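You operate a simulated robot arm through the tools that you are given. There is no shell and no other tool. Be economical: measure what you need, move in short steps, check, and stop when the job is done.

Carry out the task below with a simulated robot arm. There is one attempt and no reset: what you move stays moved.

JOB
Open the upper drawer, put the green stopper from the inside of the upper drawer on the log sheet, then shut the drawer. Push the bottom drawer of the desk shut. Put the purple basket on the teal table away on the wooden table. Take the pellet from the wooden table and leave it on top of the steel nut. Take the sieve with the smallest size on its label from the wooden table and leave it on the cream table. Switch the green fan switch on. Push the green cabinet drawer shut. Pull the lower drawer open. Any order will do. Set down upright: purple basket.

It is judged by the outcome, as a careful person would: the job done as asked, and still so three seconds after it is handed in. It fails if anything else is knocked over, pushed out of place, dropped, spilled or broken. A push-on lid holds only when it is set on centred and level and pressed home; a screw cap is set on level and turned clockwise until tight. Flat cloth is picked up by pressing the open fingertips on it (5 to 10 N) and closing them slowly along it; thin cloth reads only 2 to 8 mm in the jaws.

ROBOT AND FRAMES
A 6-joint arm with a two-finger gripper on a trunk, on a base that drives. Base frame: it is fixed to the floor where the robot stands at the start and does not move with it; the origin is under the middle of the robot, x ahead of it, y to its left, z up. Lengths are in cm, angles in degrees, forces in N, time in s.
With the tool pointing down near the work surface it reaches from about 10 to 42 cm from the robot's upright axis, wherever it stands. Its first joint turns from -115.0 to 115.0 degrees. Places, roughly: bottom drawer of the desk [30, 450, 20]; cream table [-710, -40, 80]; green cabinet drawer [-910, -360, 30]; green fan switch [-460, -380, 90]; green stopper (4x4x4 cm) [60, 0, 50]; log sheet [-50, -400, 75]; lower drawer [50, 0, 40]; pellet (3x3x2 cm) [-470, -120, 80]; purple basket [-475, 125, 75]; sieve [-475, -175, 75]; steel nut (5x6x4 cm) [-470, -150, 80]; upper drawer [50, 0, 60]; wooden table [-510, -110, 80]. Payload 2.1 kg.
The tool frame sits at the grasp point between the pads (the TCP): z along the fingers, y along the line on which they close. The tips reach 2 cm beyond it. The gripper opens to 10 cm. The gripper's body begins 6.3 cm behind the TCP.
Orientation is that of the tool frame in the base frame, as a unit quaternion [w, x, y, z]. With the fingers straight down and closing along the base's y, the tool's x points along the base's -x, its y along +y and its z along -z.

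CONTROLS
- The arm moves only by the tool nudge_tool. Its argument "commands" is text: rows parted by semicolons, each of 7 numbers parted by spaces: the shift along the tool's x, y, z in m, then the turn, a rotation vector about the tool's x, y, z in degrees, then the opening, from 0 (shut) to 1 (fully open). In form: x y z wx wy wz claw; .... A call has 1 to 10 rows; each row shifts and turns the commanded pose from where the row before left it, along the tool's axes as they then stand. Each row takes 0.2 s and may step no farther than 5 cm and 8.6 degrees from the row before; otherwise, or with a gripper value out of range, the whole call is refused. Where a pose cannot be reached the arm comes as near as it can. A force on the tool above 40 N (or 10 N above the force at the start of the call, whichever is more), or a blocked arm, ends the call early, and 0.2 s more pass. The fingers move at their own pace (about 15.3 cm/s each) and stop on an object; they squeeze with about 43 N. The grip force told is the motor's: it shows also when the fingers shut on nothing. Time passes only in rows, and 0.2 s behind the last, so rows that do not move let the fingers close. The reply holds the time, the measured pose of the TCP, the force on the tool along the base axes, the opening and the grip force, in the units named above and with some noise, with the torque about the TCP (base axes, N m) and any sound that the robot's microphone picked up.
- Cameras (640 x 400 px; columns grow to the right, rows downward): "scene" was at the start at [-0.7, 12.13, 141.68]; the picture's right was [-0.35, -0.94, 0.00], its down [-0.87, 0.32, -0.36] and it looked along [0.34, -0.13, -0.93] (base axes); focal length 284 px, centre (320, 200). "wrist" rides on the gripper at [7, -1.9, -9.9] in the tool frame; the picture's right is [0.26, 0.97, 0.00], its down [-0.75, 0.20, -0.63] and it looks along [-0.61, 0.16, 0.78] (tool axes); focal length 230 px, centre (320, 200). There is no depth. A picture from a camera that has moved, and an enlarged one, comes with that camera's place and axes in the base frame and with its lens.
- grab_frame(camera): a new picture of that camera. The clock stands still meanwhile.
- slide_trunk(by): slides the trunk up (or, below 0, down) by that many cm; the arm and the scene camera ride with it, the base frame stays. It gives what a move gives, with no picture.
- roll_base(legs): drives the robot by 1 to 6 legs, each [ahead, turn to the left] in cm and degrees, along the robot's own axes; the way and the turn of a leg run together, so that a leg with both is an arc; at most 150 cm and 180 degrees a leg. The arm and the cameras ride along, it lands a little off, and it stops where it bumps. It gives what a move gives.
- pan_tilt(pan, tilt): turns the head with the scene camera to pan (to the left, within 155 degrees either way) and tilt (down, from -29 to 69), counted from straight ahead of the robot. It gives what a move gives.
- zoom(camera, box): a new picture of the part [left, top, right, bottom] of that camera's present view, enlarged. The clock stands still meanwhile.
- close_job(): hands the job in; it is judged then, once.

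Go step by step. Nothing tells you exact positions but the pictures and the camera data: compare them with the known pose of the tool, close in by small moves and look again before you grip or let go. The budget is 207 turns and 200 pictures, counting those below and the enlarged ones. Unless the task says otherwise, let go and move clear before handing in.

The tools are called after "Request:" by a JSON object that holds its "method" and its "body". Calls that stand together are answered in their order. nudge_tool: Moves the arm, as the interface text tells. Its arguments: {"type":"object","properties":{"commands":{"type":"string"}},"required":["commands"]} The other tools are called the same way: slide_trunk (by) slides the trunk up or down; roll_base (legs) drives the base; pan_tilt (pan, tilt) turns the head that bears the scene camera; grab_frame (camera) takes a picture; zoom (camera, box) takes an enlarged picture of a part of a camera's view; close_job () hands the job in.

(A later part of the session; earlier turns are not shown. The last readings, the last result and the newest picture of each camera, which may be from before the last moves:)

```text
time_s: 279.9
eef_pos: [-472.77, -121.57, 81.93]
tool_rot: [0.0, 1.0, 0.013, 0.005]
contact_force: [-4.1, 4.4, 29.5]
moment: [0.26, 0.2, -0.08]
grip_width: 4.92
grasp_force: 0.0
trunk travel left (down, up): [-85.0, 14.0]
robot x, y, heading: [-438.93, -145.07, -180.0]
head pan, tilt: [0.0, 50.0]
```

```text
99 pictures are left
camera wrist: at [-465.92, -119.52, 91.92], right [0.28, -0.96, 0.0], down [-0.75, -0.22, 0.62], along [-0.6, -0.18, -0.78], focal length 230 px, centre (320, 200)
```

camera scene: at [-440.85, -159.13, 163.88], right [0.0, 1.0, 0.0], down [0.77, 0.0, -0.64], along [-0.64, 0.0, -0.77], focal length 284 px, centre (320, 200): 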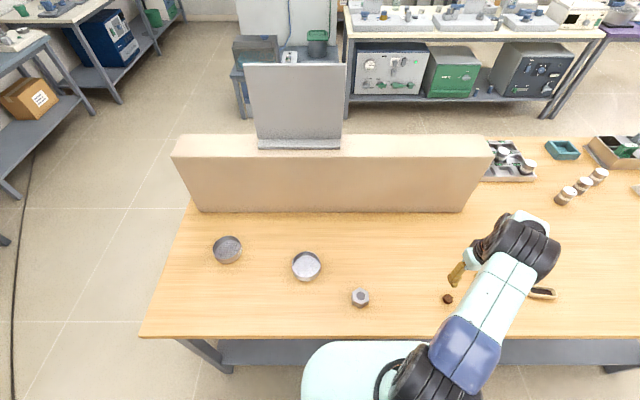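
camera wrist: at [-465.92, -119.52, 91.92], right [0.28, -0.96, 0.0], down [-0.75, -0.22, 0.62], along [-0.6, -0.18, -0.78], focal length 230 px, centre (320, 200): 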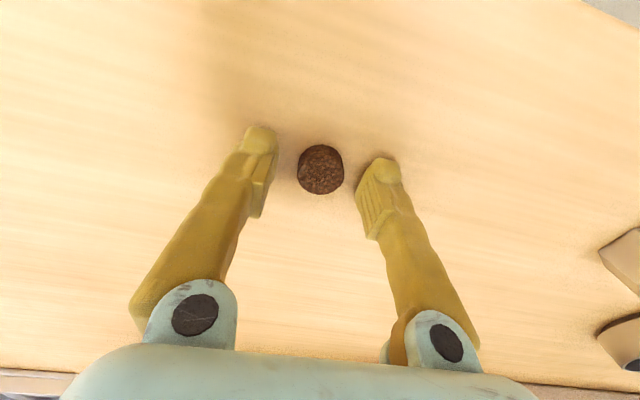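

Tips touch the table (z≈80). I raise 3 mm, grip, and lift.

Request:
{"method": "nudge_tool", "body": {"commands": "0 0 -0.007 0 0 0 0.5; 0 0 0 0 0 0 0.5; 0 0 0 0 0 0 0.2; 0 0 0 0 0 0 0; 0 0 0 0 0 0 0; 0 0 0 0 0 0 0"}}

Request:
{"method": "grab_frame", "body": {"camera": "wrist"}}

```text
time_s: 281.2
eef_pos: [-472.92, -121.64, 82.42]
tool_rot: [0.004, 1.0, 0.011, 0.008]
contact_force: [0.1, 0.7, 0.3]
moment: [-0.01, -0.02, -0.02]
grip_width: 2.04
grasp_force: 42.5
trunk travel left (down, up): [-85.0, 14.0]
robot x, y, heading: [-439.4, -145.39, -180.0]
head pan, tilt: [0.0, 50.0]
```

```text
98 pictures are left
camera wrist: at [-466.06, -119.47, 92.35], right [0.28, -0.96, 0.01], down [-0.76, -0.21, 0.62], along [-0.59, -0.18, -0.79], focal length 230 px, centre (320, 200)
```

wrist: 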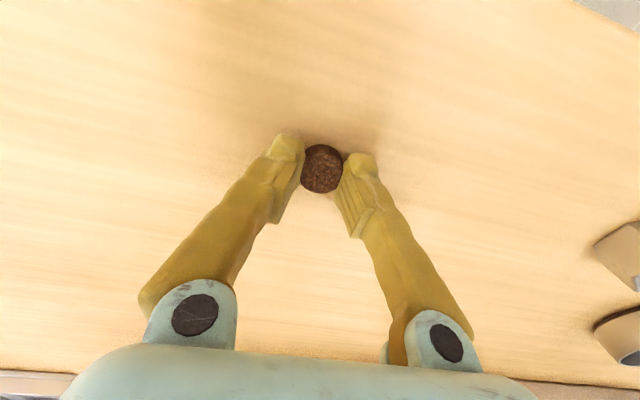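

Pellet gripped (2 cm). I lift and carry it over the nut.

Request:
{"method": "nudge_tool", "body": {"commands": "0 0 -0.04 0 0 0 0; 0 0 -0.04 0 0 0 0; 0 0.045 0 0 0 0 0; 0 0.045 0 0 0 0 0; 0 0.045 0 0 0 0 0; 0 0.045 0 0 0 0 0; 0 0.045 0 0 0 0 0; 0.005 0.033 0 0 0 0 0; 0 0 0 0 0 0 0"}}

Request:
{"method": "grab_frame", "body": {"camera": "wrist"}}

Request:
{"method": "grab_frame", "body": {"camera": "scene"}}

```text
time_s: 283.2
eef_pos: [-471.69, -147.38, 90.3]
tool_rot: [0.003, 1.0, 0.013, 0.008]
contact_force: [0.0, 0.0, 0.3]
moment: [-0.03, 0.0, 0.01]
grip_width: 2.0
grasp_force: 43.0
trunk travel left (down, up): [-85.0, 14.0]
robot x, y, heading: [-439.4, -145.23, -179.9]
head pan, tilt: [0.0, 50.0]
```

```text
97 pictures are left
camera wrist: at [-464.81, -145.18, 100.32], right [0.28, -0.96, 0.01], down [-0.76, -0.21, 0.62], along [-0.59, -0.18, -0.79], focal length 230 px, centre (320, 200)
```

wrist: 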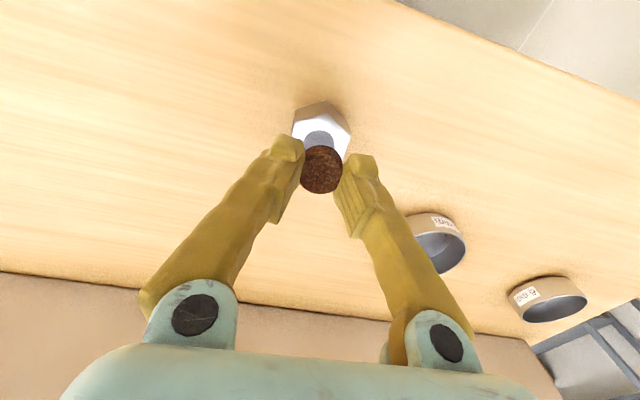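

```text
96 pictures are left
camera scene: at [-440.9, -159.09, 163.89], right [0.0, 1.0, 0.0], down [0.77, 0.0, -0.64], along [-0.64, 0.0, -0.77], focal length 284 px, centre (320, 200)
```

scene: 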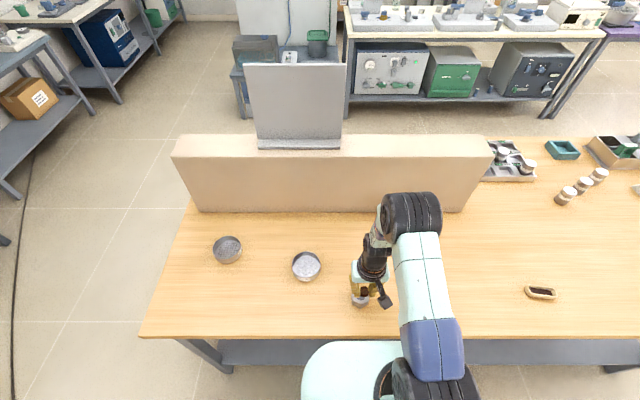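

Request:
{"method": "zoom", "body": {"camera": "wrist", "box": [260, 80, 380, 210]}}

```text
3.08 times, centred on (320, 145) of wrist
camera zoom: at [-464.81, -145.18, 100.32], right [0.28, -0.96, 0.01], down [-0.76, -0.21, 0.62], along [-0.59, -0.18, -0.79], focal length 708 px, centre (320, 369)
```

zoom: 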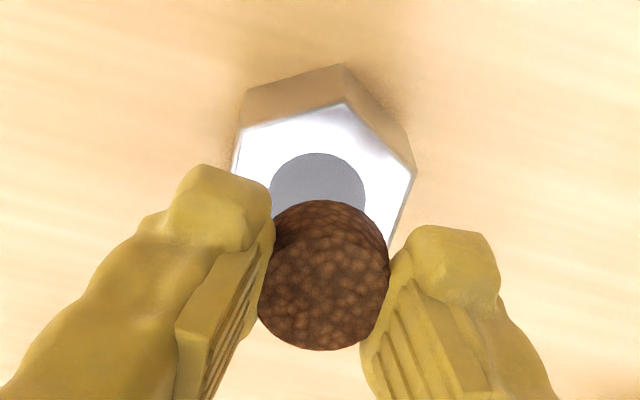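

I shift 5 mm and lower gently onto the nut.

Request:
{"method": "nudge_tool", "body": {"commands": "-0.005 0.001 0.02 0 0 0 0; 0 0 0.012 0 0 0 0; 0 0 0.004 0 0 0 0; 0 0 0.003 0 0 0 0; 0 0 0 0 0 0 0"}}

Request:
{"method": "zoom", "body": {"camera": "wrist", "box": [240, 80, 400, 210]}}

```text
time_s: 284.4
eef_pos: [-472.24, -147.44, 86.53]
tool_rot: [0.004, 1.0, 0.012, 0.007]
contact_force: [-0.3, -0.4, 0.2]
moment: [0.0, -0.02, -0.01]
grip_width: 2.06
grasp_force: 42.7
trunk travel left (down, up): [-85.0, 14.0]
robot x, y, heading: [-439.07, -145.15, -179.6]
head pan, tilt: [0.0, 50.0]
```

```text
3.08 times, centred on (320, 145) of wrist
camera zoom: at [-465.37, -145.37, 96.54], right [0.28, -0.96, 0.01], down [-0.76, -0.21, 0.62], along [-0.59, -0.18, -0.78], focal length 708 px, centre (320, 369)
```

zoom: 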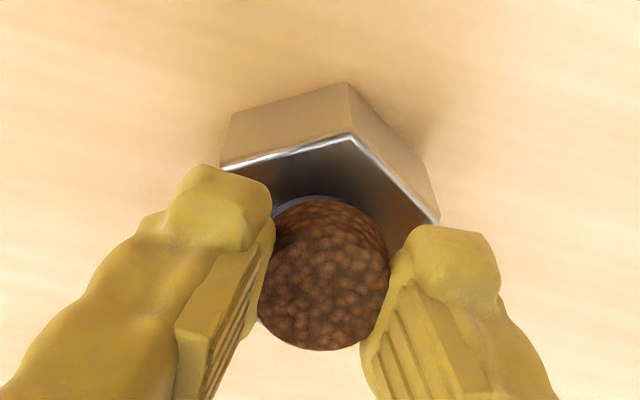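

Request:
{"method": "nudge_tool", "body": {"commands": "0 0 0.002 0 0 0 0; 0 0 0.002 0 0 0 0; 0 0 0.002 0 0 0 0; 0 0 0 0 0 0 0"}}

```text
time_s: 285.4
eef_pos: [-472.18, -147.47, 86.02]
tool_rot: [0.004, 1.0, 0.012, 0.008]
contact_force: [-0.6, 0.2, 0.9]
moment: [-0.01, 0.01, -0.01]
grip_width: 2.05
grasp_force: 43.9
trunk travel left (down, up): [-85.0, 14.0]
robot x, y, heading: [-439.23, -145.28, -179.8]
head pan, tilt: [0.0, 50.0]
```

Request:
{"method": "nudge_tool", "body": {"commands": "0 0 0.002 0 0 0 0; 0 0 0.002 0 0 0 0; 0 0 0 0 0 0 0"}}

Request:
{"method": "zoom", "body": {"camera": "wrist", "box": [240, 80, 400, 210]}}

```text
time_s: 286.2
eef_pos: [-472.24, -147.41, 85.66]
tool_rot: [0.003, 1.0, 0.013, 0.008]
contact_force: [-0.1, 0.1, 0.0]
moment: [0.02, 0.0, -0.01]
grip_width: 2.03
grasp_force: 43.2
trunk travel left (down, up): [-85.0, 14.0]
robot x, y, heading: [-439.23, -145.12, -180.1]
head pan, tilt: [0.0, 50.0]
```

```text
3.08 times, centred on (320, 145) of wrist
camera zoom: at [-465.37, -145.32, 95.58], right [0.28, -0.96, 0.01], down [-0.76, -0.21, 0.62], along [-0.59, -0.18, -0.79], focal length 708 px, centre (320, 369)
```

zoom: 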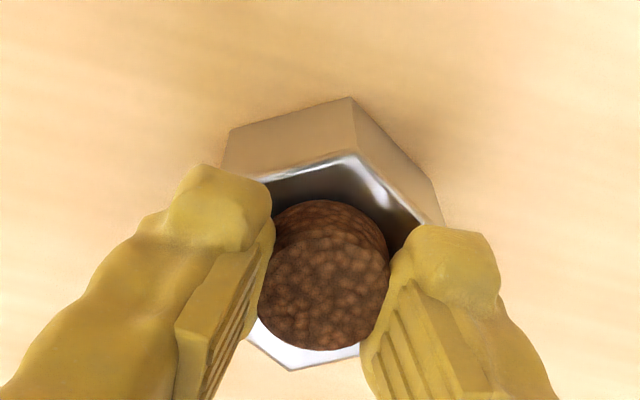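

Request:
{"method": "nudge_tool", "body": {"commands": "0 0 0.002 0 0 0 0; 0 0 0.002 0 0 0 0; 0 0 0 0 0 0 0"}}

Request:
{"method": "nudge_tool", "body": {"commands": "0 0 0.0015 0 0 0 0; 0 0 0.0015 0 0 0 0; 0 0 0 0 0 0 0"}}

```text
time_s: 287.1
eef_pos: [-472.11, -147.37, 85.33]
tool_rot: [0.004, 1.0, 0.012, 0.005]
contact_force: [-3.0, -0.9, 21.9]
moment: [0.01, -0.05, -0.03]
grip_width: 2.02
grasp_force: 43.0
trunk travel left (down, up): [-85.0, 14.0]
robot x, y, heading: [-439.09, -145.44, -179.5]
head pan, tilt: [0.0, 50.0]
```

```text
time_s: 287.5
eef_pos: [-472.1, -147.53, 85.41]
tool_rot: [0.004, 1.0, 0.012, 0.002]
contact_force: [3.6, 1.2, 28.2]
moment: [0.08, -0.24, 0.03]
grip_width: 1.96
grasp_force: 42.9
trunk travel left (down, up): [-85.0, 14.0]
robot x, y, heading: [-439.04, -145.32, -179.7]
head pan, tilt: [0.0, 50.0]
stopped in row 2: the force on the tool passed its limit at 42 N (the readings are from after the stop); the commanded pose is now the measured one
```

Contact. I ease up a touch, open slowly and rise.

Request:
{"method": "nudge_tool", "body": {"commands": "0 0 -0.001 0 0 0 0; 0 0 0 0 0 0 0; 0 0 0 0 0 0 0.28; 0 0 0 0 0 0 0.4; 0 0 0 0 0 0 0.4; 0 0 -0.03 0 0 0 0.4; 0 0 -0.04 0 0 0 0.4; 0 0 -0.04 0 0 0 0.4"}}

Request:
{"method": "zoom", "body": {"camera": "wrist", "box": [200, 40, 440, 210]}}

```text
time_s: 289.3
eef_pos: [-472.29, -147.27, 96.36]
tool_rot: [0.004, 1.0, 0.012, 0.004]
contact_force: [0.4, -0.9, 0.6]
moment: [0.01, -0.01, -0.01]
grip_width: 4.0
grasp_force: 0.1
trunk travel left (down, up): [-85.0, 14.0]
robot x, y, heading: [-439.36, -145.24, -179.8]
head pan, tilt: [0.0, 50.0]
```

```text
2.35 times, centred on (320, 125) of wrist
camera zoom: at [-465.44, -145.18, 106.2], right [0.28, -0.96, 0.01], down [-0.75, -0.21, 0.62], along [-0.6, -0.18, -0.78], focal length 541 px, centre (320, 376)
```

zoom: 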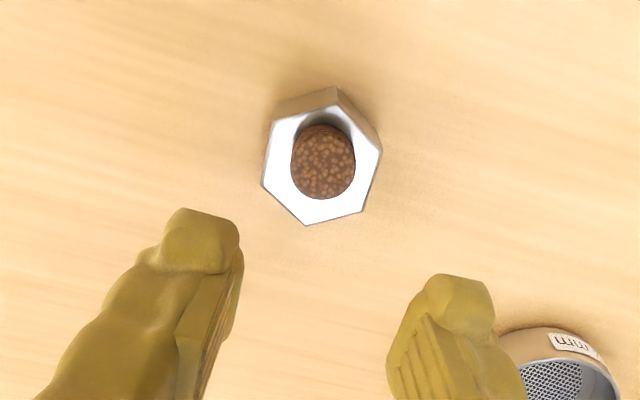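

The pellet sits centred on the nut. Now the 2 mm sieve; I measure it.

Request:
{"method": "zoom", "body": {"camera": "scene", "box": [270, 230, 390, 320]}}

Request:
{"method": "grab_frame", "body": {"camera": "wrist"}}

```text
4.44 times, centred on (330, 275) of scene
camera zoom: at [-440.81, -159.16, 163.88], right [0.0, 1.0, 0.0], down [0.77, 0.0, -0.64], along [-0.64, 0.0, -0.77], focal length 1265 px, centre (276, -133)
```

zoom: 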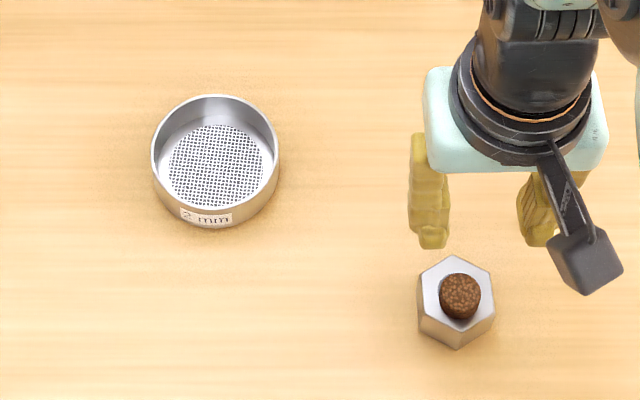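

```text
90 pictures are left
camera wrist: at [-465.44, -145.18, 106.2], right [0.28, -0.96, 0.01], down [-0.75, -0.21, 0.62], along [-0.6, -0.18, -0.78], focal length 230 px, centre (320, 200)
```

wrist: 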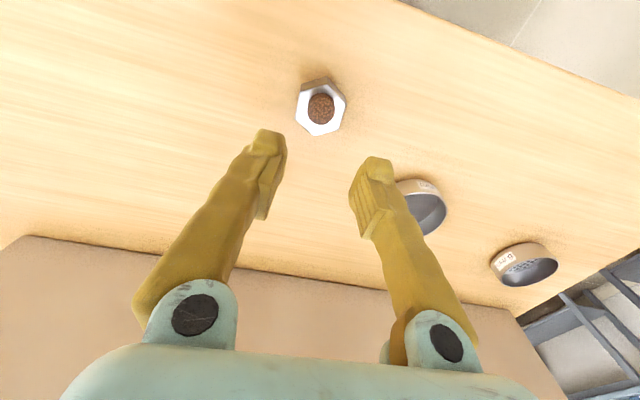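

The sieve is 9 cm wide, centred near (-482,-163.7). It's a bit far, so I reposition the base to y≈-163.

Request:
{"method": "nudge_tool", "body": {"commands": "0 0 -0.04 0 0 0 1; 0 0 0 0 0 0 1"}}

Request:
{"method": "roll_base", "body": {"legs": [[-25, 0], [0, 37], [31, 0], [0, -37]]}}

Request:
{"method": "grab_frame", "body": {"camera": "wrist"}}

Request:
{"method": "grab_frame", "body": {"camera": "scene"}}

```text
time_s: 289.9
eef_pos: [-472.6, -147.22, 100.28]
tool_rot: [0.005, 1.0, 0.012, 0.005]
contact_force: [-0.4, -0.1, 0.2]
moment: [0.01, 0.01, 0.03]
grip_width: 10.01
grasp_force: 0.0
trunk travel left (down, up): [-85.0, 14.0]
robot x, y, heading: [-439.31, -145.48, -180.0]
head pan, tilt: [0.0, 50.0]
```

```text
time_s: 296.9
eef_pos: [-471.86, -166.0, 100.25]
tool_rot: [0.004, 1.0, 0.013, 0.005]
contact_force: [0.3, 0.4, -0.1]
moment: [-0.03, 0.0, 0.03]
grip_width: 9.98
grasp_force: 0.0
trunk travel left (down, up): [-85.0, 14.0]
robot x, y, heading: [-438.73, -163.31, -179.9]
head pan, tilt: [0.0, 50.0]
```

```text
89 pictures are left
camera wrist: at [-464.96, -163.97, 110.15], right [0.28, -0.96, 0.01], down [-0.75, -0.22, 0.62], along [-0.6, -0.18, -0.78], focal length 230 px, centre (320, 200)
```

wrist: 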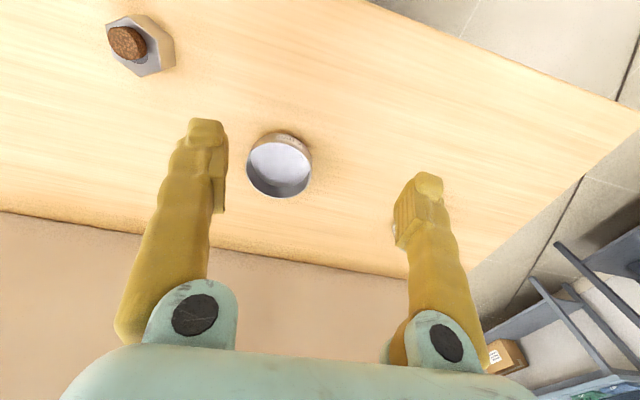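

```text
88 pictures are left
camera scene: at [-440.18, -177.93, 163.88], right [0.0, 1.0, 0.0], down [0.77, 0.0, -0.64], along [-0.64, 0.0, -0.77], focal length 284 px, centre (320, 200)
```

scene: 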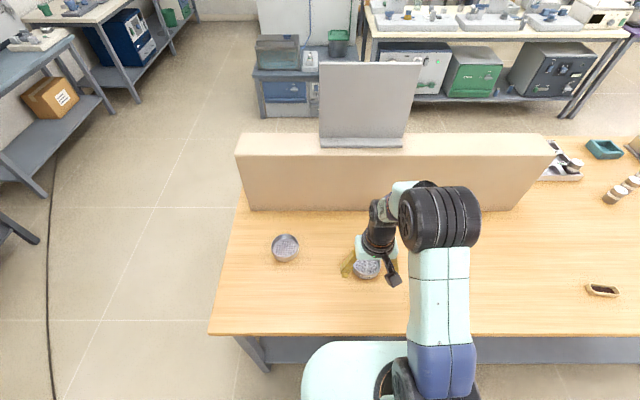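

Request:
{"method": "roll_base", "body": {"legs": [[4, 0]]}}

Request:
{"method": "nudge_tool", "body": {"commands": "-0.03 -0.014 0 0 0 0 1; -0.031 -0.014 0.02 0 0 0 1; 0 0 0.04 0 0 0 1; 0 0 0.03 0 0 0 1; 0 0 0 0 0 0 1"}}

Request:
{"method": "grab_frame", "body": {"camera": "wrist"}}

```text
time_s: 297.8
eef_pos: [-475.21, -166.24, 100.5]
tool_rot: [0.003, 1.0, 0.013, 0.001]
contact_force: [0.9, 1.3, 0.9]
moment: [0.01, 0.06, -0.02]
grip_width: 10.01
grasp_force: 0.0
trunk travel left (down, up): [-85.0, 14.0]
robot x, y, heading: [-442.65, -164.11, -179.9]
head pan, tilt: [0.0, 50.0]
```

```text
time_s: 299.0
eef_pos: [-481.98, -163.5, 91.13]
tool_rot: [0.003, 1.0, 0.013, 0.005]
contact_force: [0.1, -0.4, 0.1]
moment: [-0.02, -0.01, -0.01]
grip_width: 10.0
grasp_force: 0.1
trunk travel left (down, up): [-85.0, 14.0]
robot x, y, heading: [-442.6, -163.67, -179.6]
head pan, tilt: [0.0, 50.0]
```

```text
87 pictures are left
camera wrist: at [-474.97, -161.31, 101.06], right [0.28, -0.96, 0.01], down [-0.75, -0.22, 0.62], along [-0.6, -0.18, -0.78], focal length 230 px, centre (320, 200)
```

wrist: 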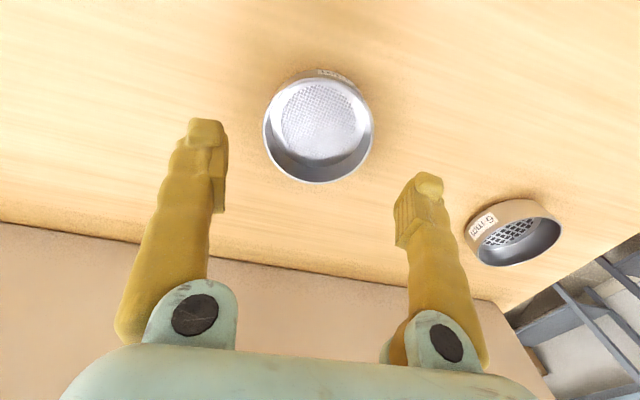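

Request:
{"method": "nudge_tool", "body": {"commands": "0 -0.0025 0.02 0 0 0 1; 0 0 0.02 0 0 0 1; 0 0 0 0 0 0 1"}}

Request:
{"method": "grab_frame", "body": {"camera": "wrist"}}

Request:
{"method": "zoom", "body": {"camera": "scene", "box": [320, 210, 440, 300]}}

```text
time_s: 299.8
eef_pos: [-481.84, -163.39, 87.25]
tool_rot: [0.003, 1.0, 0.013, 0.004]
contact_force: [-0.1, -0.4, 1.1]
moment: [0.01, -0.02, -0.03]
grip_width: 10.01
grasp_force: 0.1
trunk travel left (down, up): [-85.0, 14.0]
robot x, y, heading: [-442.13, -163.94, -179.8]
head pan, tilt: [0.0, 50.0]
```

```text
86 pictures are left
camera wrist: at [-474.97, -161.27, 97.1], right [0.28, -0.96, 0.01], down [-0.75, -0.22, 0.62], along [-0.6, -0.18, -0.78], focal length 230 px, centre (320, 200)
```

wrist: 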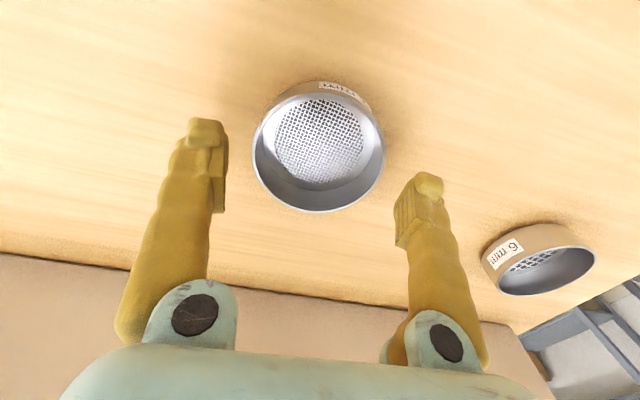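

```text
4.44 times, centred on (380, 255) of scene
camera zoom: at [-444.27, -177.93, 163.88], right [0.0, 1.0, 0.0], down [0.77, 0.0, -0.64], along [-0.64, 0.0, -0.77], focal length 1265 px, centre (53, -44)
```

zoom: 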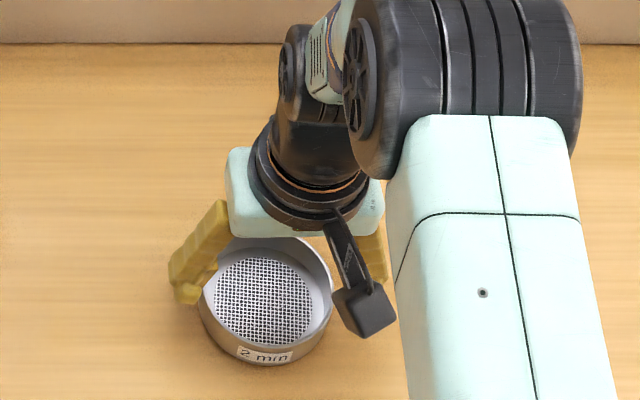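

Request:
{"method": "nudge_tool", "body": {"commands": "0 -0.002 0.01 0 0 0 1; 0 0 0.01 0 0 0 1; 0 0 0.01 0 0 0 1; 0 0 0.01 0 0 0 1; 0 0 0.005 0 0 0 1; 0 0 0 0 0 0 1"}}

Request:
{"method": "grab_frame", "body": {"camera": "wrist"}}

```text
time_s: 301.2
eef_pos: [-481.64, -163.2, 82.72]
tool_rot: [0.004, 1.0, 0.013, 0.003]
contact_force: [-2.6, 0.1, 17.8]
moment: [-0.04, 0.1, -0.22]
grip_width: 10.0
grasp_force: 0.1
trunk travel left (down, up): [-85.0, 14.0]
robot x, y, heading: [-442.78, -164.02, -179.9]
head pan, tilt: [0.0, 50.0]
```

```text
84 pictures are left
camera wrist: at [-474.79, -161.07, 92.64], right [0.28, -0.96, 0.01], down [-0.75, -0.22, 0.63], along [-0.6, -0.18, -0.78], focal length 230 px, centre (320, 200)
```

wrist: 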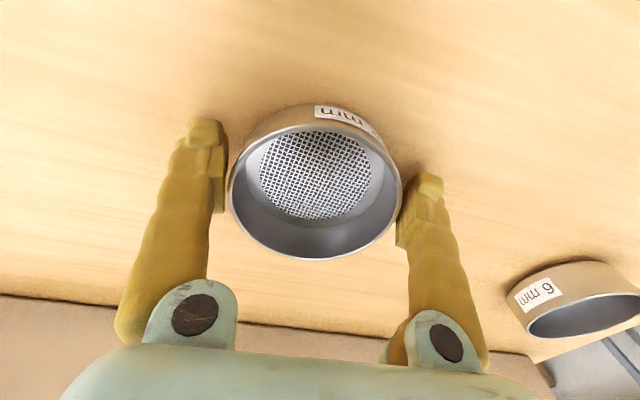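

Fingers straddle the sieve. I raise 3 mm and grip.

Request:
{"method": "nudge_tool", "body": {"commands": "0 0 -0.003 0 0 0 1; 0 0 0 0 0 0 0.95; 0 0 0 0 0 0 0.9; 0 0 0 0 0 0 0.8; 0 0 0 0 0 0 0.8"}}

Request:
{"method": "grab_frame", "body": {"camera": "wrist"}}

```text
time_s: 302.4
eef_pos: [-481.8, -163.17, 82.93]
tool_rot: [0.003, 1.0, 0.014, 0.004]
contact_force: [0.7, 0.6, 0.5]
moment: [0.07, 0.0, -0.02]
grip_width: 9.72
grasp_force: 42.6
trunk travel left (down, up): [-85.0, 14.0]
robot x, y, heading: [-442.39, -163.88, -179.9]
head pan, tilt: [0.0, 50.0]
```

```text
83 pictures are left
camera wrist: at [-474.87, -161.02, 92.88], right [0.28, -0.96, 0.01], down [-0.75, -0.22, 0.62], along [-0.6, -0.18, -0.78], focal length 230 px, centre (320, 200)
```

wrist: 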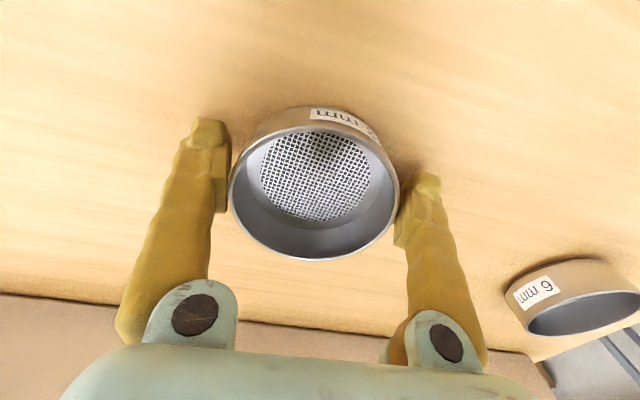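

Gripped. I lift and go around the north end of the wooden table toward the cream table (east edge x≈-680).

Request:
{"method": "nudge_tool", "body": {"commands": "0 0 -0.02 0 0 0 0.8; 0 0 -0.04 0 0 0 0.8; 0 0 -0.05 0 0 0 0.8; 0 0 -0.05 0 0 0 0.8"}}

Request:
{"method": "roll_base", "body": {"legs": [[-42, 0], [0, -90], [97, 0], [97, 0], [0, 90]]}}

Request:
{"method": "pan_tilt", "body": {"pan": 0, "tilt": 20}}

Request:
{"method": "grab_frame", "body": {"camera": "scene"}}

Request:
{"method": "grab_frame", "body": {"camera": "wrist"}}

```text
time_s: 303.4
eef_pos: [-481.8, -162.99, 99.0]
tool_rot: [0.003, 1.0, 0.014, 0.005]
contact_force: [1.0, 0.5, -0.8]
moment: [0.01, 0.01, 0.03]
grip_width: 9.09
grasp_force: 43.3
trunk travel left (down, up): [-85.0, 14.0]
robot x, y, heading: [-442.66, -163.99, -179.9]
head pan, tilt: [0.0, 50.0]
```

```text
time_s: 323.0
eef_pos: [-437.99, 32.21, 99.01]
tool_rot: [0.004, 1.0, 0.002, 0.005]
contact_force: [0.7, -0.3, -0.8]
moment: [-0.01, 0.01, -0.01]
grip_width: 9.0
grasp_force: 43.3
trunk travel left (down, up): [-85.0, 14.0]
robot x, y, heading: [-398.82, 30.38, 179.1]
head pan, tilt: [0.0, 50.0]
```

```text
time_s: 323.9
eef_pos: [-438.07, 32.18, 99.02]
tool_rot: [0.003, 1.0, 0.001, 0.004]
contact_force: [0.5, -0.1, -1.1]
moment: [0.01, -0.03, 0.01]
grip_width: 9.0
grasp_force: 42.9
trunk travel left (down, up): [-85.0, 14.0]
robot x, y, heading: [-398.57, 30.79, 178.7]
head pan, tilt: [0.0, 20.0]
```

```text
82 pictures are left
camera scene: at [-402.3, 16.55, 168.43], right [0.02, 1.0, 0.0], down [0.34, -0.01, -0.94], along [-0.94, 0.02, -0.34], focal length 284 px, centre (320, 200)
```

scene: 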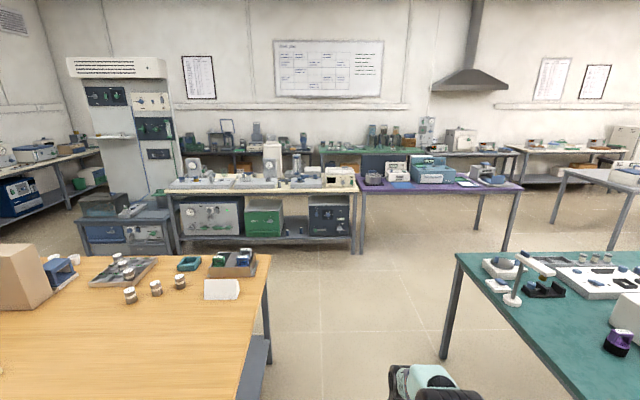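

```text
81 pictures are left
camera wrist: at [-431.1, 34.21, 108.89], right [0.26, -0.96, 0.01], down [-0.76, -0.2, 0.62], along [-0.6, -0.17, -0.78], focal length 230 px, centre (320, 200)
```

wrist: 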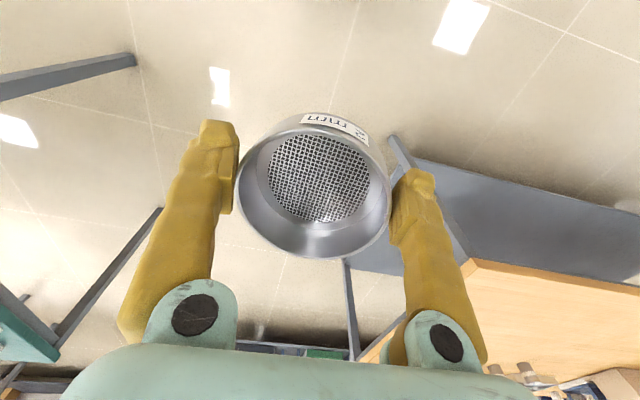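

I zoom in on the cream table to find a free spot, and on the purple basket.

Request:
{"method": "zoom", "body": {"camera": "scene", "box": [150, 140, 370, 270]}}

Request:
{"method": "zoom", "body": {"camera": "scene", "box": [460, 240, 640, 370]}}

```text
2.91 times, centred on (260, 205) of scene
camera zoom: at [-402.3, 16.55, 168.43], right [0.02, 1.0, 0.0], down [0.34, -0.01, -0.94], along [-0.94, 0.02, -0.34], focal length 828 px, centre (494, 186)
```

zoom: 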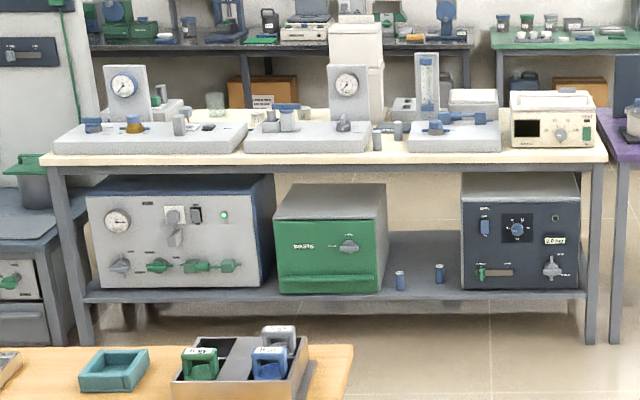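

```text
3.08 times, centred on (550, 305) of scene
camera zoom: at [-402.3, 16.55, 168.43], right [0.02, 1.0, 0.0], down [0.34, -0.01, -0.94], along [-0.94, 0.02, -0.34], focal length 876 px, centre (-388, -123)
```

zoom: 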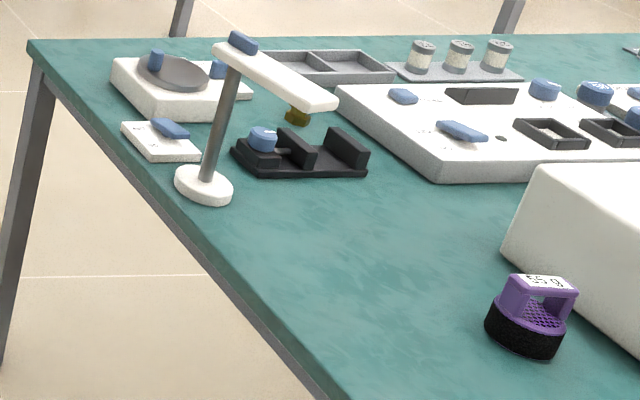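

A free strip lies along the cream table's front, with a gap between the trays near y≈-14. I drive there and look closely.

Request:
{"method": "roll_base", "body": {"legs": [[0, 12.5], [110, 0], [108, 0], [0, -11.5]]}}

Request:
{"method": "pan_tilt", "body": {"pan": 0, "tilt": 50}}

Request:
{"method": "grab_frame", "body": {"camera": "scene"}}

Request:
{"method": "grab_frame", "body": {"camera": "wrist"}}

```text
time_s: 332.3
eef_pos: [-569.25, -5.39, 98.76]
tool_rot: [0.003, 0.989, 0.15, 0.007]
contact_force: [-0.4, -0.1, -1.1]
moment: [0.05, -0.09, -0.03]
grip_width: 9.0
grasp_force: 43.2
trunk travel left (down, up): [-85.0, 14.0]
robot x, y, heading: [-530.91, 4.53, -161.8]
head pan, tilt: [0.0, 20.0]
stopped in leg 3: the robot was blocked; the commanded pose is now the measured one
```

```text
time_s: 333.2
eef_pos: [-568.72, -5.51, 98.94]
tool_rot: [0.003, 0.988, 0.151, 0.005]
contact_force: [1.1, 0.2, -0.9]
moment: [-0.01, -0.02, 0.0]
grip_width: 9.0
grasp_force: 43.0
trunk travel left (down, up): [-85.0, 14.0]
robot x, y, heading: [-530.56, 4.48, -161.7]
head pan, tilt: [0.0, 50.0]
```

```text
78 pictures are left
camera scene: at [-527.94, -9.12, 163.88], right [-0.31, 0.95, 0.0], down [0.73, 0.24, -0.64], along [-0.61, -0.2, -0.77], focal length 284 px, centre (320, 200)
```

scene: 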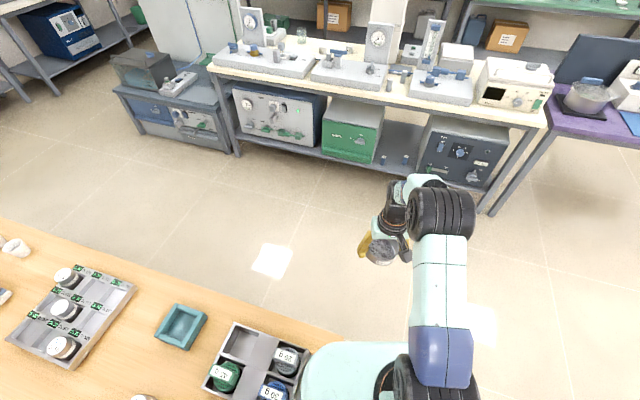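

```text
77 pictures are left
camera wrist: at [-562.71, -1.57, 108.89], right [0.54, -0.84, 0.01], down [-0.66, -0.41, 0.62], along [-0.52, -0.34, -0.78], focal length 230 px, centre (320, 200)
```

wrist: 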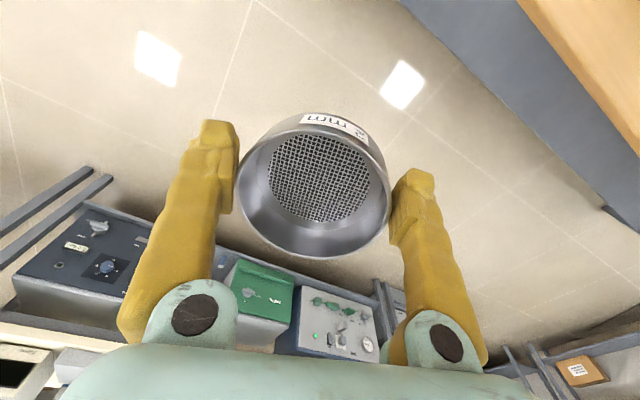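

The base touched the wooden table's north end leg. I back away, swing wider, and continue; things on the table look undisturbed.

Request:
{"method": "roll_base", "body": {"legs": [[-22, 0], [0, -32], [64, 0], [0, 38], [55, 0], [0, -24]]}}

Request:
{"method": "grab_frame", "body": {"camera": "scene"}}

```text
time_s: 345.4
eef_pos: [-661.74, 3.86, 98.99]
tool_rot: [0.004, 1.0, 0.007, 0.004]
contact_force: [0.3, 0.9, -1.6]
moment: [0.0, -0.01, -0.01]
grip_width: 8.97
grasp_force: 43.0
trunk travel left (down, up): [-85.0, 14.0]
robot x, y, heading: [-622.21, 2.43, -178.2]
head pan, tilt: [0.0, 50.0]
```

```text
76 pictures are left
camera scene: at [-623.63, -11.39, 163.88], right [-0.03, 1.0, 0.0], down [0.77, 0.02, -0.64], along [-0.64, -0.02, -0.77], focal length 284 px, centre (320, 200)
```

scene: 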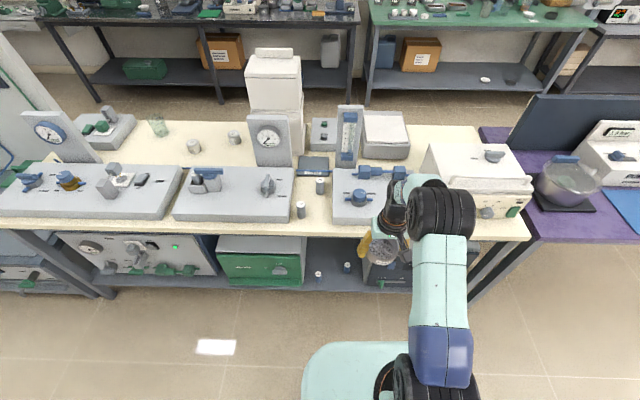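

The only reachable free spot is the gap between the two trays near y≈-14 (two small vials sit in it). I zoom to measure.

Request:
{"method": "zoom", "body": {"camera": "scene", "box": [260, 150, 420, 250]}}

```text
4.00 times, centred on (340, 200) of scene
camera zoom: at [-623.63, -11.39, 163.88], right [-0.03, 1.0, 0.0], down [0.77, 0.02, -0.64], along [-0.64, -0.02, -0.77], focal length 1138 px, centre (240, 200)
```

zoom: 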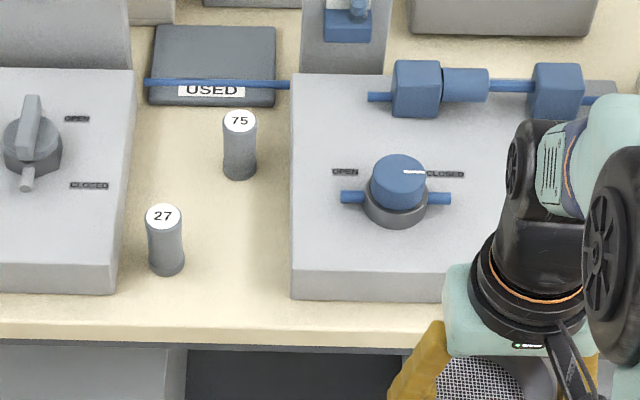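

The gap measures 16 cm between trays, with vial 27 at (-685,-20) and vial 75 at (-697,-13.6). I'll place the sieve at (-682,-13.8) with the fingers along x. First shift sideways, raise and yaw the tool by 90°.

Request:
{"method": "nudge_tool", "body": {"commands": "0 0.04 -0.02 0 0 -8.5 0.8; 0 0.04 -0.02 0 0 -8.5 0.8; 0.03 0.03 0 0 0 -8.5 0.8; 0.03 0.03 0 0 0 -8.5 0.8; 0.0 0 0 0 0 -8.5 0.8; 0 0 0 0 0 -8.5 0.8; 0 0 0 0 0 -8.5 0.8; 0 0 0 0 0 -8.5 0.8; 0 0 0 0 0 -8.5 0.8; 0 0 0 0 0 -8.5 0.8"}}

Request:
{"method": "nudge_tool", "body": {"commands": "0 0 0 0 0 -4 0.8; 0 0 0 0 0 0 0.8"}}

Request:
{"method": "grab_frame", "body": {"camera": "wrist"}}

```text
time_s: 347.6
eef_pos: [-653.22, -7.49, 103.1]
tool_rot: [0.005, 0.731, 0.682, 0.0]
contact_force: [0.3, -0.7, -0.4]
moment: [0.03, 0.02, 0.01]
grip_width: 8.98
grasp_force: 43.3
trunk travel left (down, up): [-85.0, 14.0]
robot x, y, heading: [-622.36, 2.74, -178.3]
head pan, tilt: [0.0, 50.0]
```

```text
time_s: 348.2
eef_pos: [-653.31, -7.36, 103.06]
tool_rot: [0.006, 0.708, 0.707, -0.001]
contact_force: [0.4, 0.0, -1.5]
moment: [0.03, -0.03, 0.0]
grip_width: 8.98
grasp_force: 43.0
trunk travel left (down, up): [-85.0, 14.0]
robot x, y, heading: [-622.55, 2.79, -178.4]
head pan, tilt: [0.0, 50.0]
```

```text
74 pictures are left
camera wrist: at [-655.13, -0.39, 112.94], right [0.97, 0.26, 0.01], down [0.19, -0.75, 0.64], along [0.17, -0.61, -0.77], focal length 230 px, centre (320, 200)
```

wrist: 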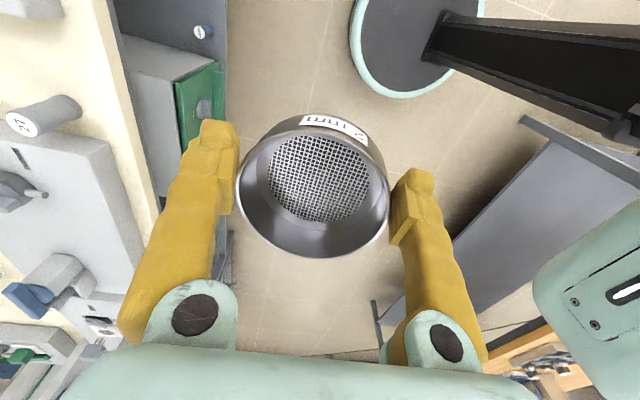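

Tool yawed. I drive 22 cm forward, then re-measure with the wrist camera above the gap.

Request:
{"method": "roll_base", "body": {"legs": [[23, 0]]}}

Request:
{"method": "grab_frame", "body": {"camera": "wrist"}}

Request:
{"method": "grab_frame", "body": {"camera": "scene"}}

```text
time_s: 350.0
eef_pos: [-676.39, -8.28, 103.16]
tool_rot: [0.006, 0.707, 0.707, 0.002]
contact_force: [0.1, -1.2, -0.2]
moment: [0.04, -0.01, 0.02]
grip_width: 8.99
grasp_force: 43.4
trunk travel left (down, up): [-85.0, 14.0]
robot x, y, heading: [-645.65, 2.28, -178.1]
head pan, tilt: [0.0, 50.0]
```

```text
73 pictures are left
camera wrist: at [-678.33, -1.2, 112.98], right [0.97, 0.26, 0.01], down [0.19, -0.75, 0.64], along [0.17, -0.61, -0.77], focal length 230 px, centre (320, 200)
```

wrist: 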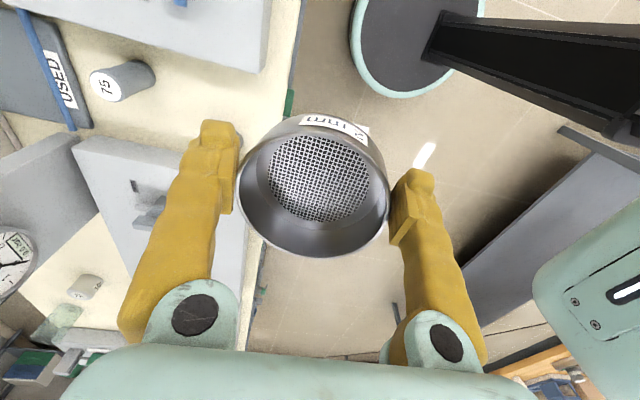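

```text
72 pictures are left
camera scene: at [-646.74, -12.1, 163.88], right [-0.03, 1.0, 0.0], down [0.76, 0.03, -0.64], along [-0.64, -0.02, -0.77], focal length 284 px, centre (320, 200)
```

scene: 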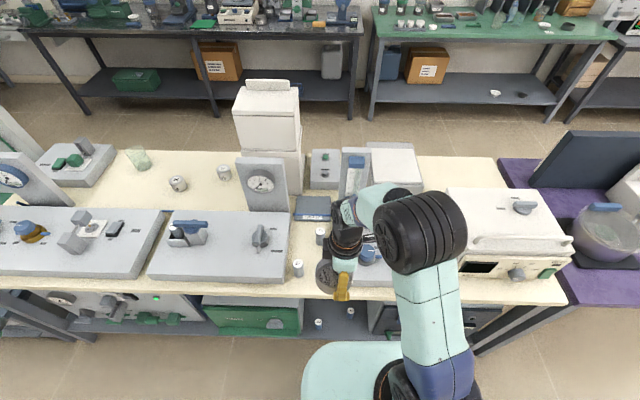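

The cream table top is at z≈77. Target sieve centre (-684,-14.1). I move over it and lower partway.

Request:
{"method": "nudge_tool", "body": {"commands": "-0.029 -0.038 0 0 0 0 0.8; -0.029 -0.038 0 0 0 0 0.8; 0 0 0.04 0 0 0 0.8; 0 0 0.04 0 0 0 0.8; 0 0 0.03 0 0 0 0.8; 0 0 0 0 0 0 0.8"}}

Request:
{"method": "grab_frame", "body": {"camera": "wrist"}}

Request:
{"method": "zoom", "body": {"camera": "scene", "box": [250, 210, 410, 310]}}

```text
time_s: 351.4
eef_pos: [-683.94, -14.1, 91.7]
tool_rot: [0.005, 0.707, 0.708, 0.0]
contact_force: [-0.2, 0.8, -2.1]
moment: [-0.01, 0.0, 0.01]
grip_width: 9.01
grasp_force: 42.6
trunk travel left (down, up): [-85.0, 14.0]
robot x, y, heading: [-645.85, 2.09, -178.2]
head pan, tilt: [0.0, 50.0]
```

```text
71 pictures are left
camera wrist: at [-685.79, -7.06, 101.63], right [0.97, 0.26, 0.01], down [0.19, -0.75, 0.64], along [0.17, -0.61, -0.77], focal length 230 px, centre (320, 200)
```

wrist: 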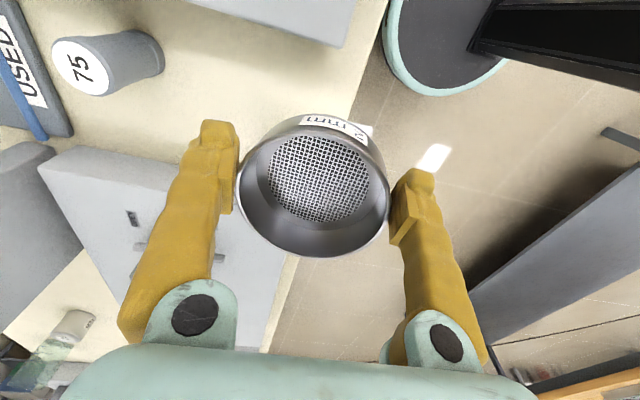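

```text
4.00 times, centred on (330, 260) of scene
camera zoom: at [-646.87, -12.07, 163.88], right [-0.03, 1.0, 0.0], down [0.77, 0.03, -0.64], along [-0.64, -0.02, -0.77], focal length 1138 px, centre (280, -40)
```

zoom: 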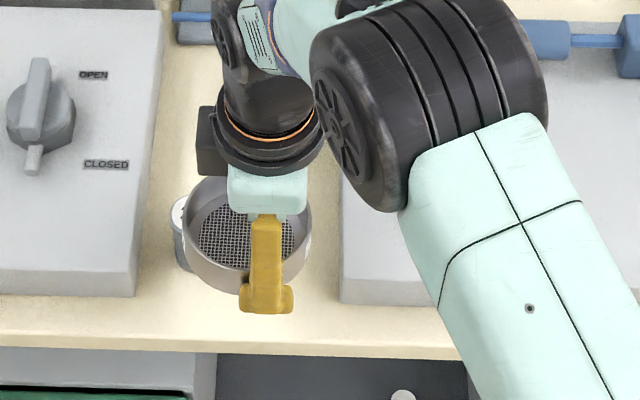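

The sieve hangs ~0.9 cm to the -y side of the TCP. I correct +1.3 cm in y and -0.6 in x, lower to just above the vials' height and check again.

Request:
{"method": "nudge_tool", "body": {"commands": "0.013 -0.006 0 0 0 0 0.8; 0 0 0.02 0 0 0 0.8; 0 0 0.015 0 0 0 0.8; 0 0 0 0 0 0 0.8"}}

Request:
{"method": "zoom", "body": {"camera": "scene", "box": [250, 210, 410, 310]}}

Request:
{"method": "grab_frame", "body": {"camera": "wrist"}}

```text
time_s: 352.4
eef_pos: [-684.63, -12.78, 88.57]
tool_rot: [0.006, 0.707, 0.707, 0.0]
contact_force: [-0.2, 0.0, -1.7]
moment: [0.01, 0.03, 0.03]
grip_width: 8.98
grasp_force: 43.1
trunk travel left (down, up): [-85.0, 14.0]
robot x, y, heading: [-645.78, 1.62, -178.1]
head pan, tilt: [0.0, 50.0]
```

```text
4.00 times, centred on (330, 260) of scene
camera zoom: at [-646.91, -12.08, 163.88], right [-0.03, 1.0, 0.0], down [0.77, 0.03, -0.64], along [-0.64, -0.02, -0.77], focal length 1138 px, centre (280, -40)
```

zoom: 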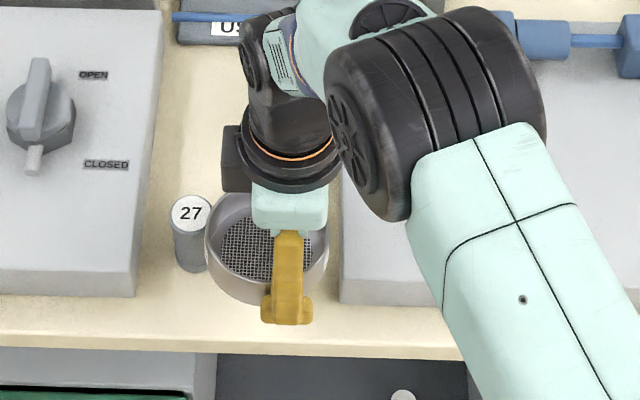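

```text
68 pictures are left
camera wrist: at [-686.47, -5.7, 98.34], right [0.97, 0.26, 0.01], down [0.19, -0.75, 0.64], along [0.17, -0.61, -0.77], focal length 230 px, centre (320, 200)
```

wrist: 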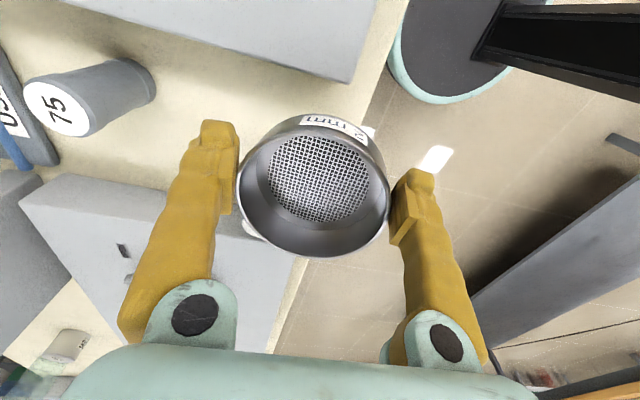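

Clearances look good on both sides (about 1 cm). I lower the rest of the way gently.

Request:
{"method": "nudge_tool", "body": {"commands": "0 0 0.02 0 0 0 0.8; 0 0 0.02 0 0 0 0.8; 0 0 0.02 0 0 0 0.8; 0 0 0.01 0 0 0 0.8; 0 0 0 0 0 0 0.8"}}

Request:
{"method": "zoom", "body": {"camera": "scene", "box": [250, 210, 410, 310]}}

```text
time_s: 353.6
eef_pos: [-684.45, -12.81, 81.92]
tool_rot: [0.003, 0.708, 0.706, -0.004]
contact_force: [-5.5, -1.1, 33.4]
moment: [-0.26, 1.31, -0.01]
grip_width: 9.0
grasp_force: 42.7
trunk travel left (down, up): [-85.0, 14.0]
robot x, y, heading: [-645.54, 1.99, -178.1]
head pan, tilt: [0.0, 50.0]
```

```text
4.00 times, centred on (330, 260) of scene
camera zoom: at [-646.3, -11.86, 163.96], right [-0.03, 1.0, 0.0], down [0.76, 0.02, -0.65], along [-0.65, -0.02, -0.76], focal length 1138 px, centre (280, -40)
```

zoom: 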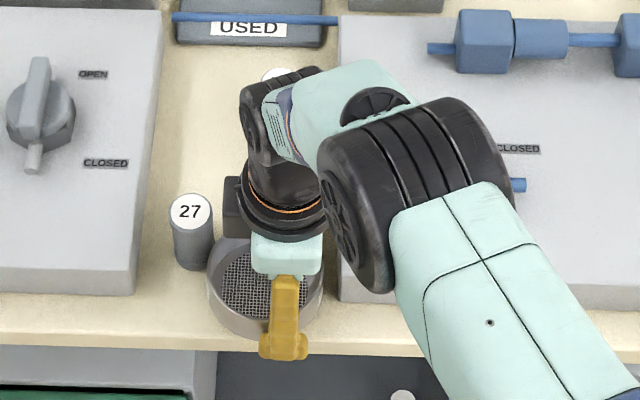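

The sieve is down. I ease the load and open fully, then rise straight up.

Request:
{"method": "nudge_tool", "body": {"commands": "0 0 -0.003 0 0 0 0.8; 0 0 0 0 0 0 0.8"}}

Request:
{"method": "nudge_tool", "body": {"commands": "0 0 0 0 0 0 0.95; 0 0 0 0 0 0 1; 0 0 0 0 0 0 1; 0 0 0 0 0 0 1"}}

Request:
{"method": "grab_frame", "body": {"camera": "wrist"}}

```text
time_s: 354.2
eef_pos: [-684.41, -12.77, 81.96]
tool_rot: [0.005, 0.707, 0.707, 0.0]
contact_force: [-7.7, -1.8, 24.2]
moment: [-0.26, 1.02, 0.04]
grip_width: 9.01
grasp_force: 43.1
trunk travel left (down, up): [-85.0, 14.0]
robot x, y, heading: [-645.45, 2.23, -178.0]
head pan, tilt: [0.0, 50.0]
```

```text
time_s: 355.2
eef_pos: [-684.5, -12.84, 81.93]
tool_rot: [0.007, 0.707, 0.707, 0.001]
contact_force: [0.4, 0.8, -0.7]
moment: [0.03, 0.03, -0.02]
grip_width: 9.99
grasp_force: 0.0
trunk travel left (down, up): [-85.0, 14.0]
robot x, y, heading: [-645.84, 2.11, -177.8]
head pan, tilt: [0.0, 50.0]
```

```text
66 pictures are left
camera wrist: at [-686.34, -5.83, 91.74], right [0.97, 0.26, 0.01], down [0.19, -0.75, 0.64], along [0.17, -0.61, -0.77], focal length 230 px, centre (320, 200)
```

wrist: 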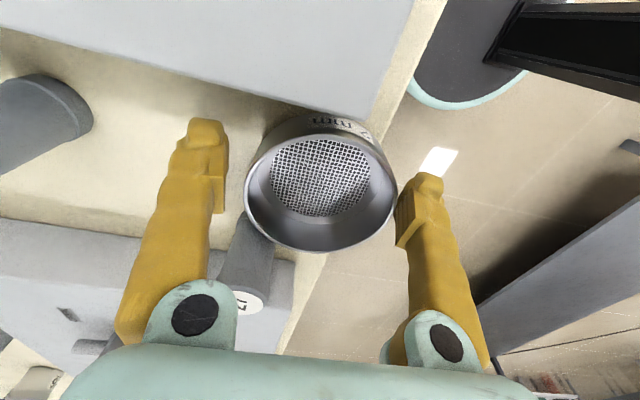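

Request:
{"method": "nudge_tool", "body": {"commands": "0 0.002 0 0 0 0 1; 0 0 -0.01 0 0 0 1; 0 0 -0.03 0 0 0 1; 0 0 -0.05 0 0 0 1; 0 0 -0.05 0 0 0 1; 0 0 -0.03 0 0 0 1"}}

Request:
{"method": "grab_frame", "body": {"camera": "wrist"}}

Request:
{"method": "zoom", "body": {"camera": "scene", "box": [250, 210, 410, 310]}}

```text
time_s: 356.6
eef_pos: [-684.32, -12.71, 99.02]
tool_rot: [0.006, 0.707, 0.707, 0.001]
contact_force: [-1.4, -0.8, -0.4]
moment: [0.02, 0.0, 0.05]
grip_width: 9.98
grasp_force: 0.1
trunk travel left (down, up): [-85.0, 14.0]
robot x, y, heading: [-645.49, 1.91, -178.3]
head pan, tilt: [0.0, 50.0]
```

```text
65 pictures are left
camera wrist: at [-686.29, -5.7, 108.89], right [0.97, 0.26, 0.01], down [0.19, -0.75, 0.64], along [0.17, -0.61, -0.77], focal length 230 px, centre (320, 200)
```

wrist: 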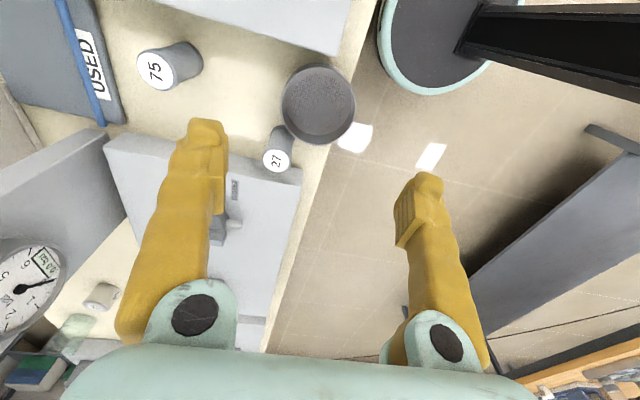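

```text
4.00 times, centred on (330, 260) of scene
camera zoom: at [-646.86, -12.08, 163.88], right [-0.03, 1.0, 0.0], down [0.77, 0.03, -0.64], along [-0.64, -0.02, -0.77], focal length 1138 px, centre (280, -40)
```

zoom: 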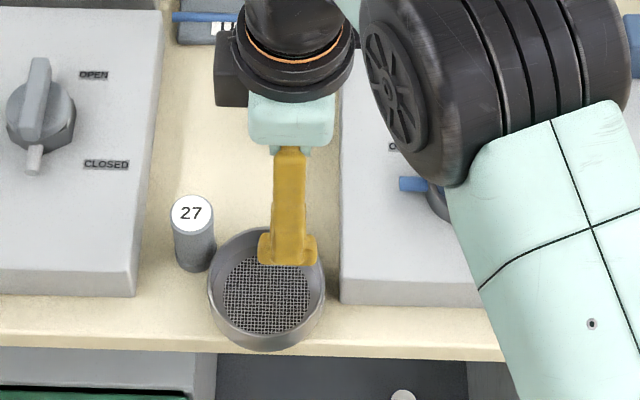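

Request:
{"method": "zoom", "body": {"camera": "wrist", "box": [220, 40, 420, 165]}}

```text
3.20 times, centred on (320, 102) of wrist
camera zoom: at [-686.29, -5.7, 108.89], right [0.97, 0.26, 0.01], down [0.19, -0.75, 0.64], along [0.17, -0.61, -0.77], focal length 736 px, centre (320, 512)
```

zoom: 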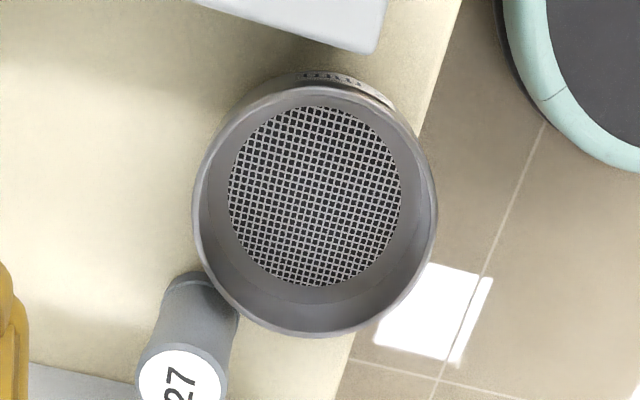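

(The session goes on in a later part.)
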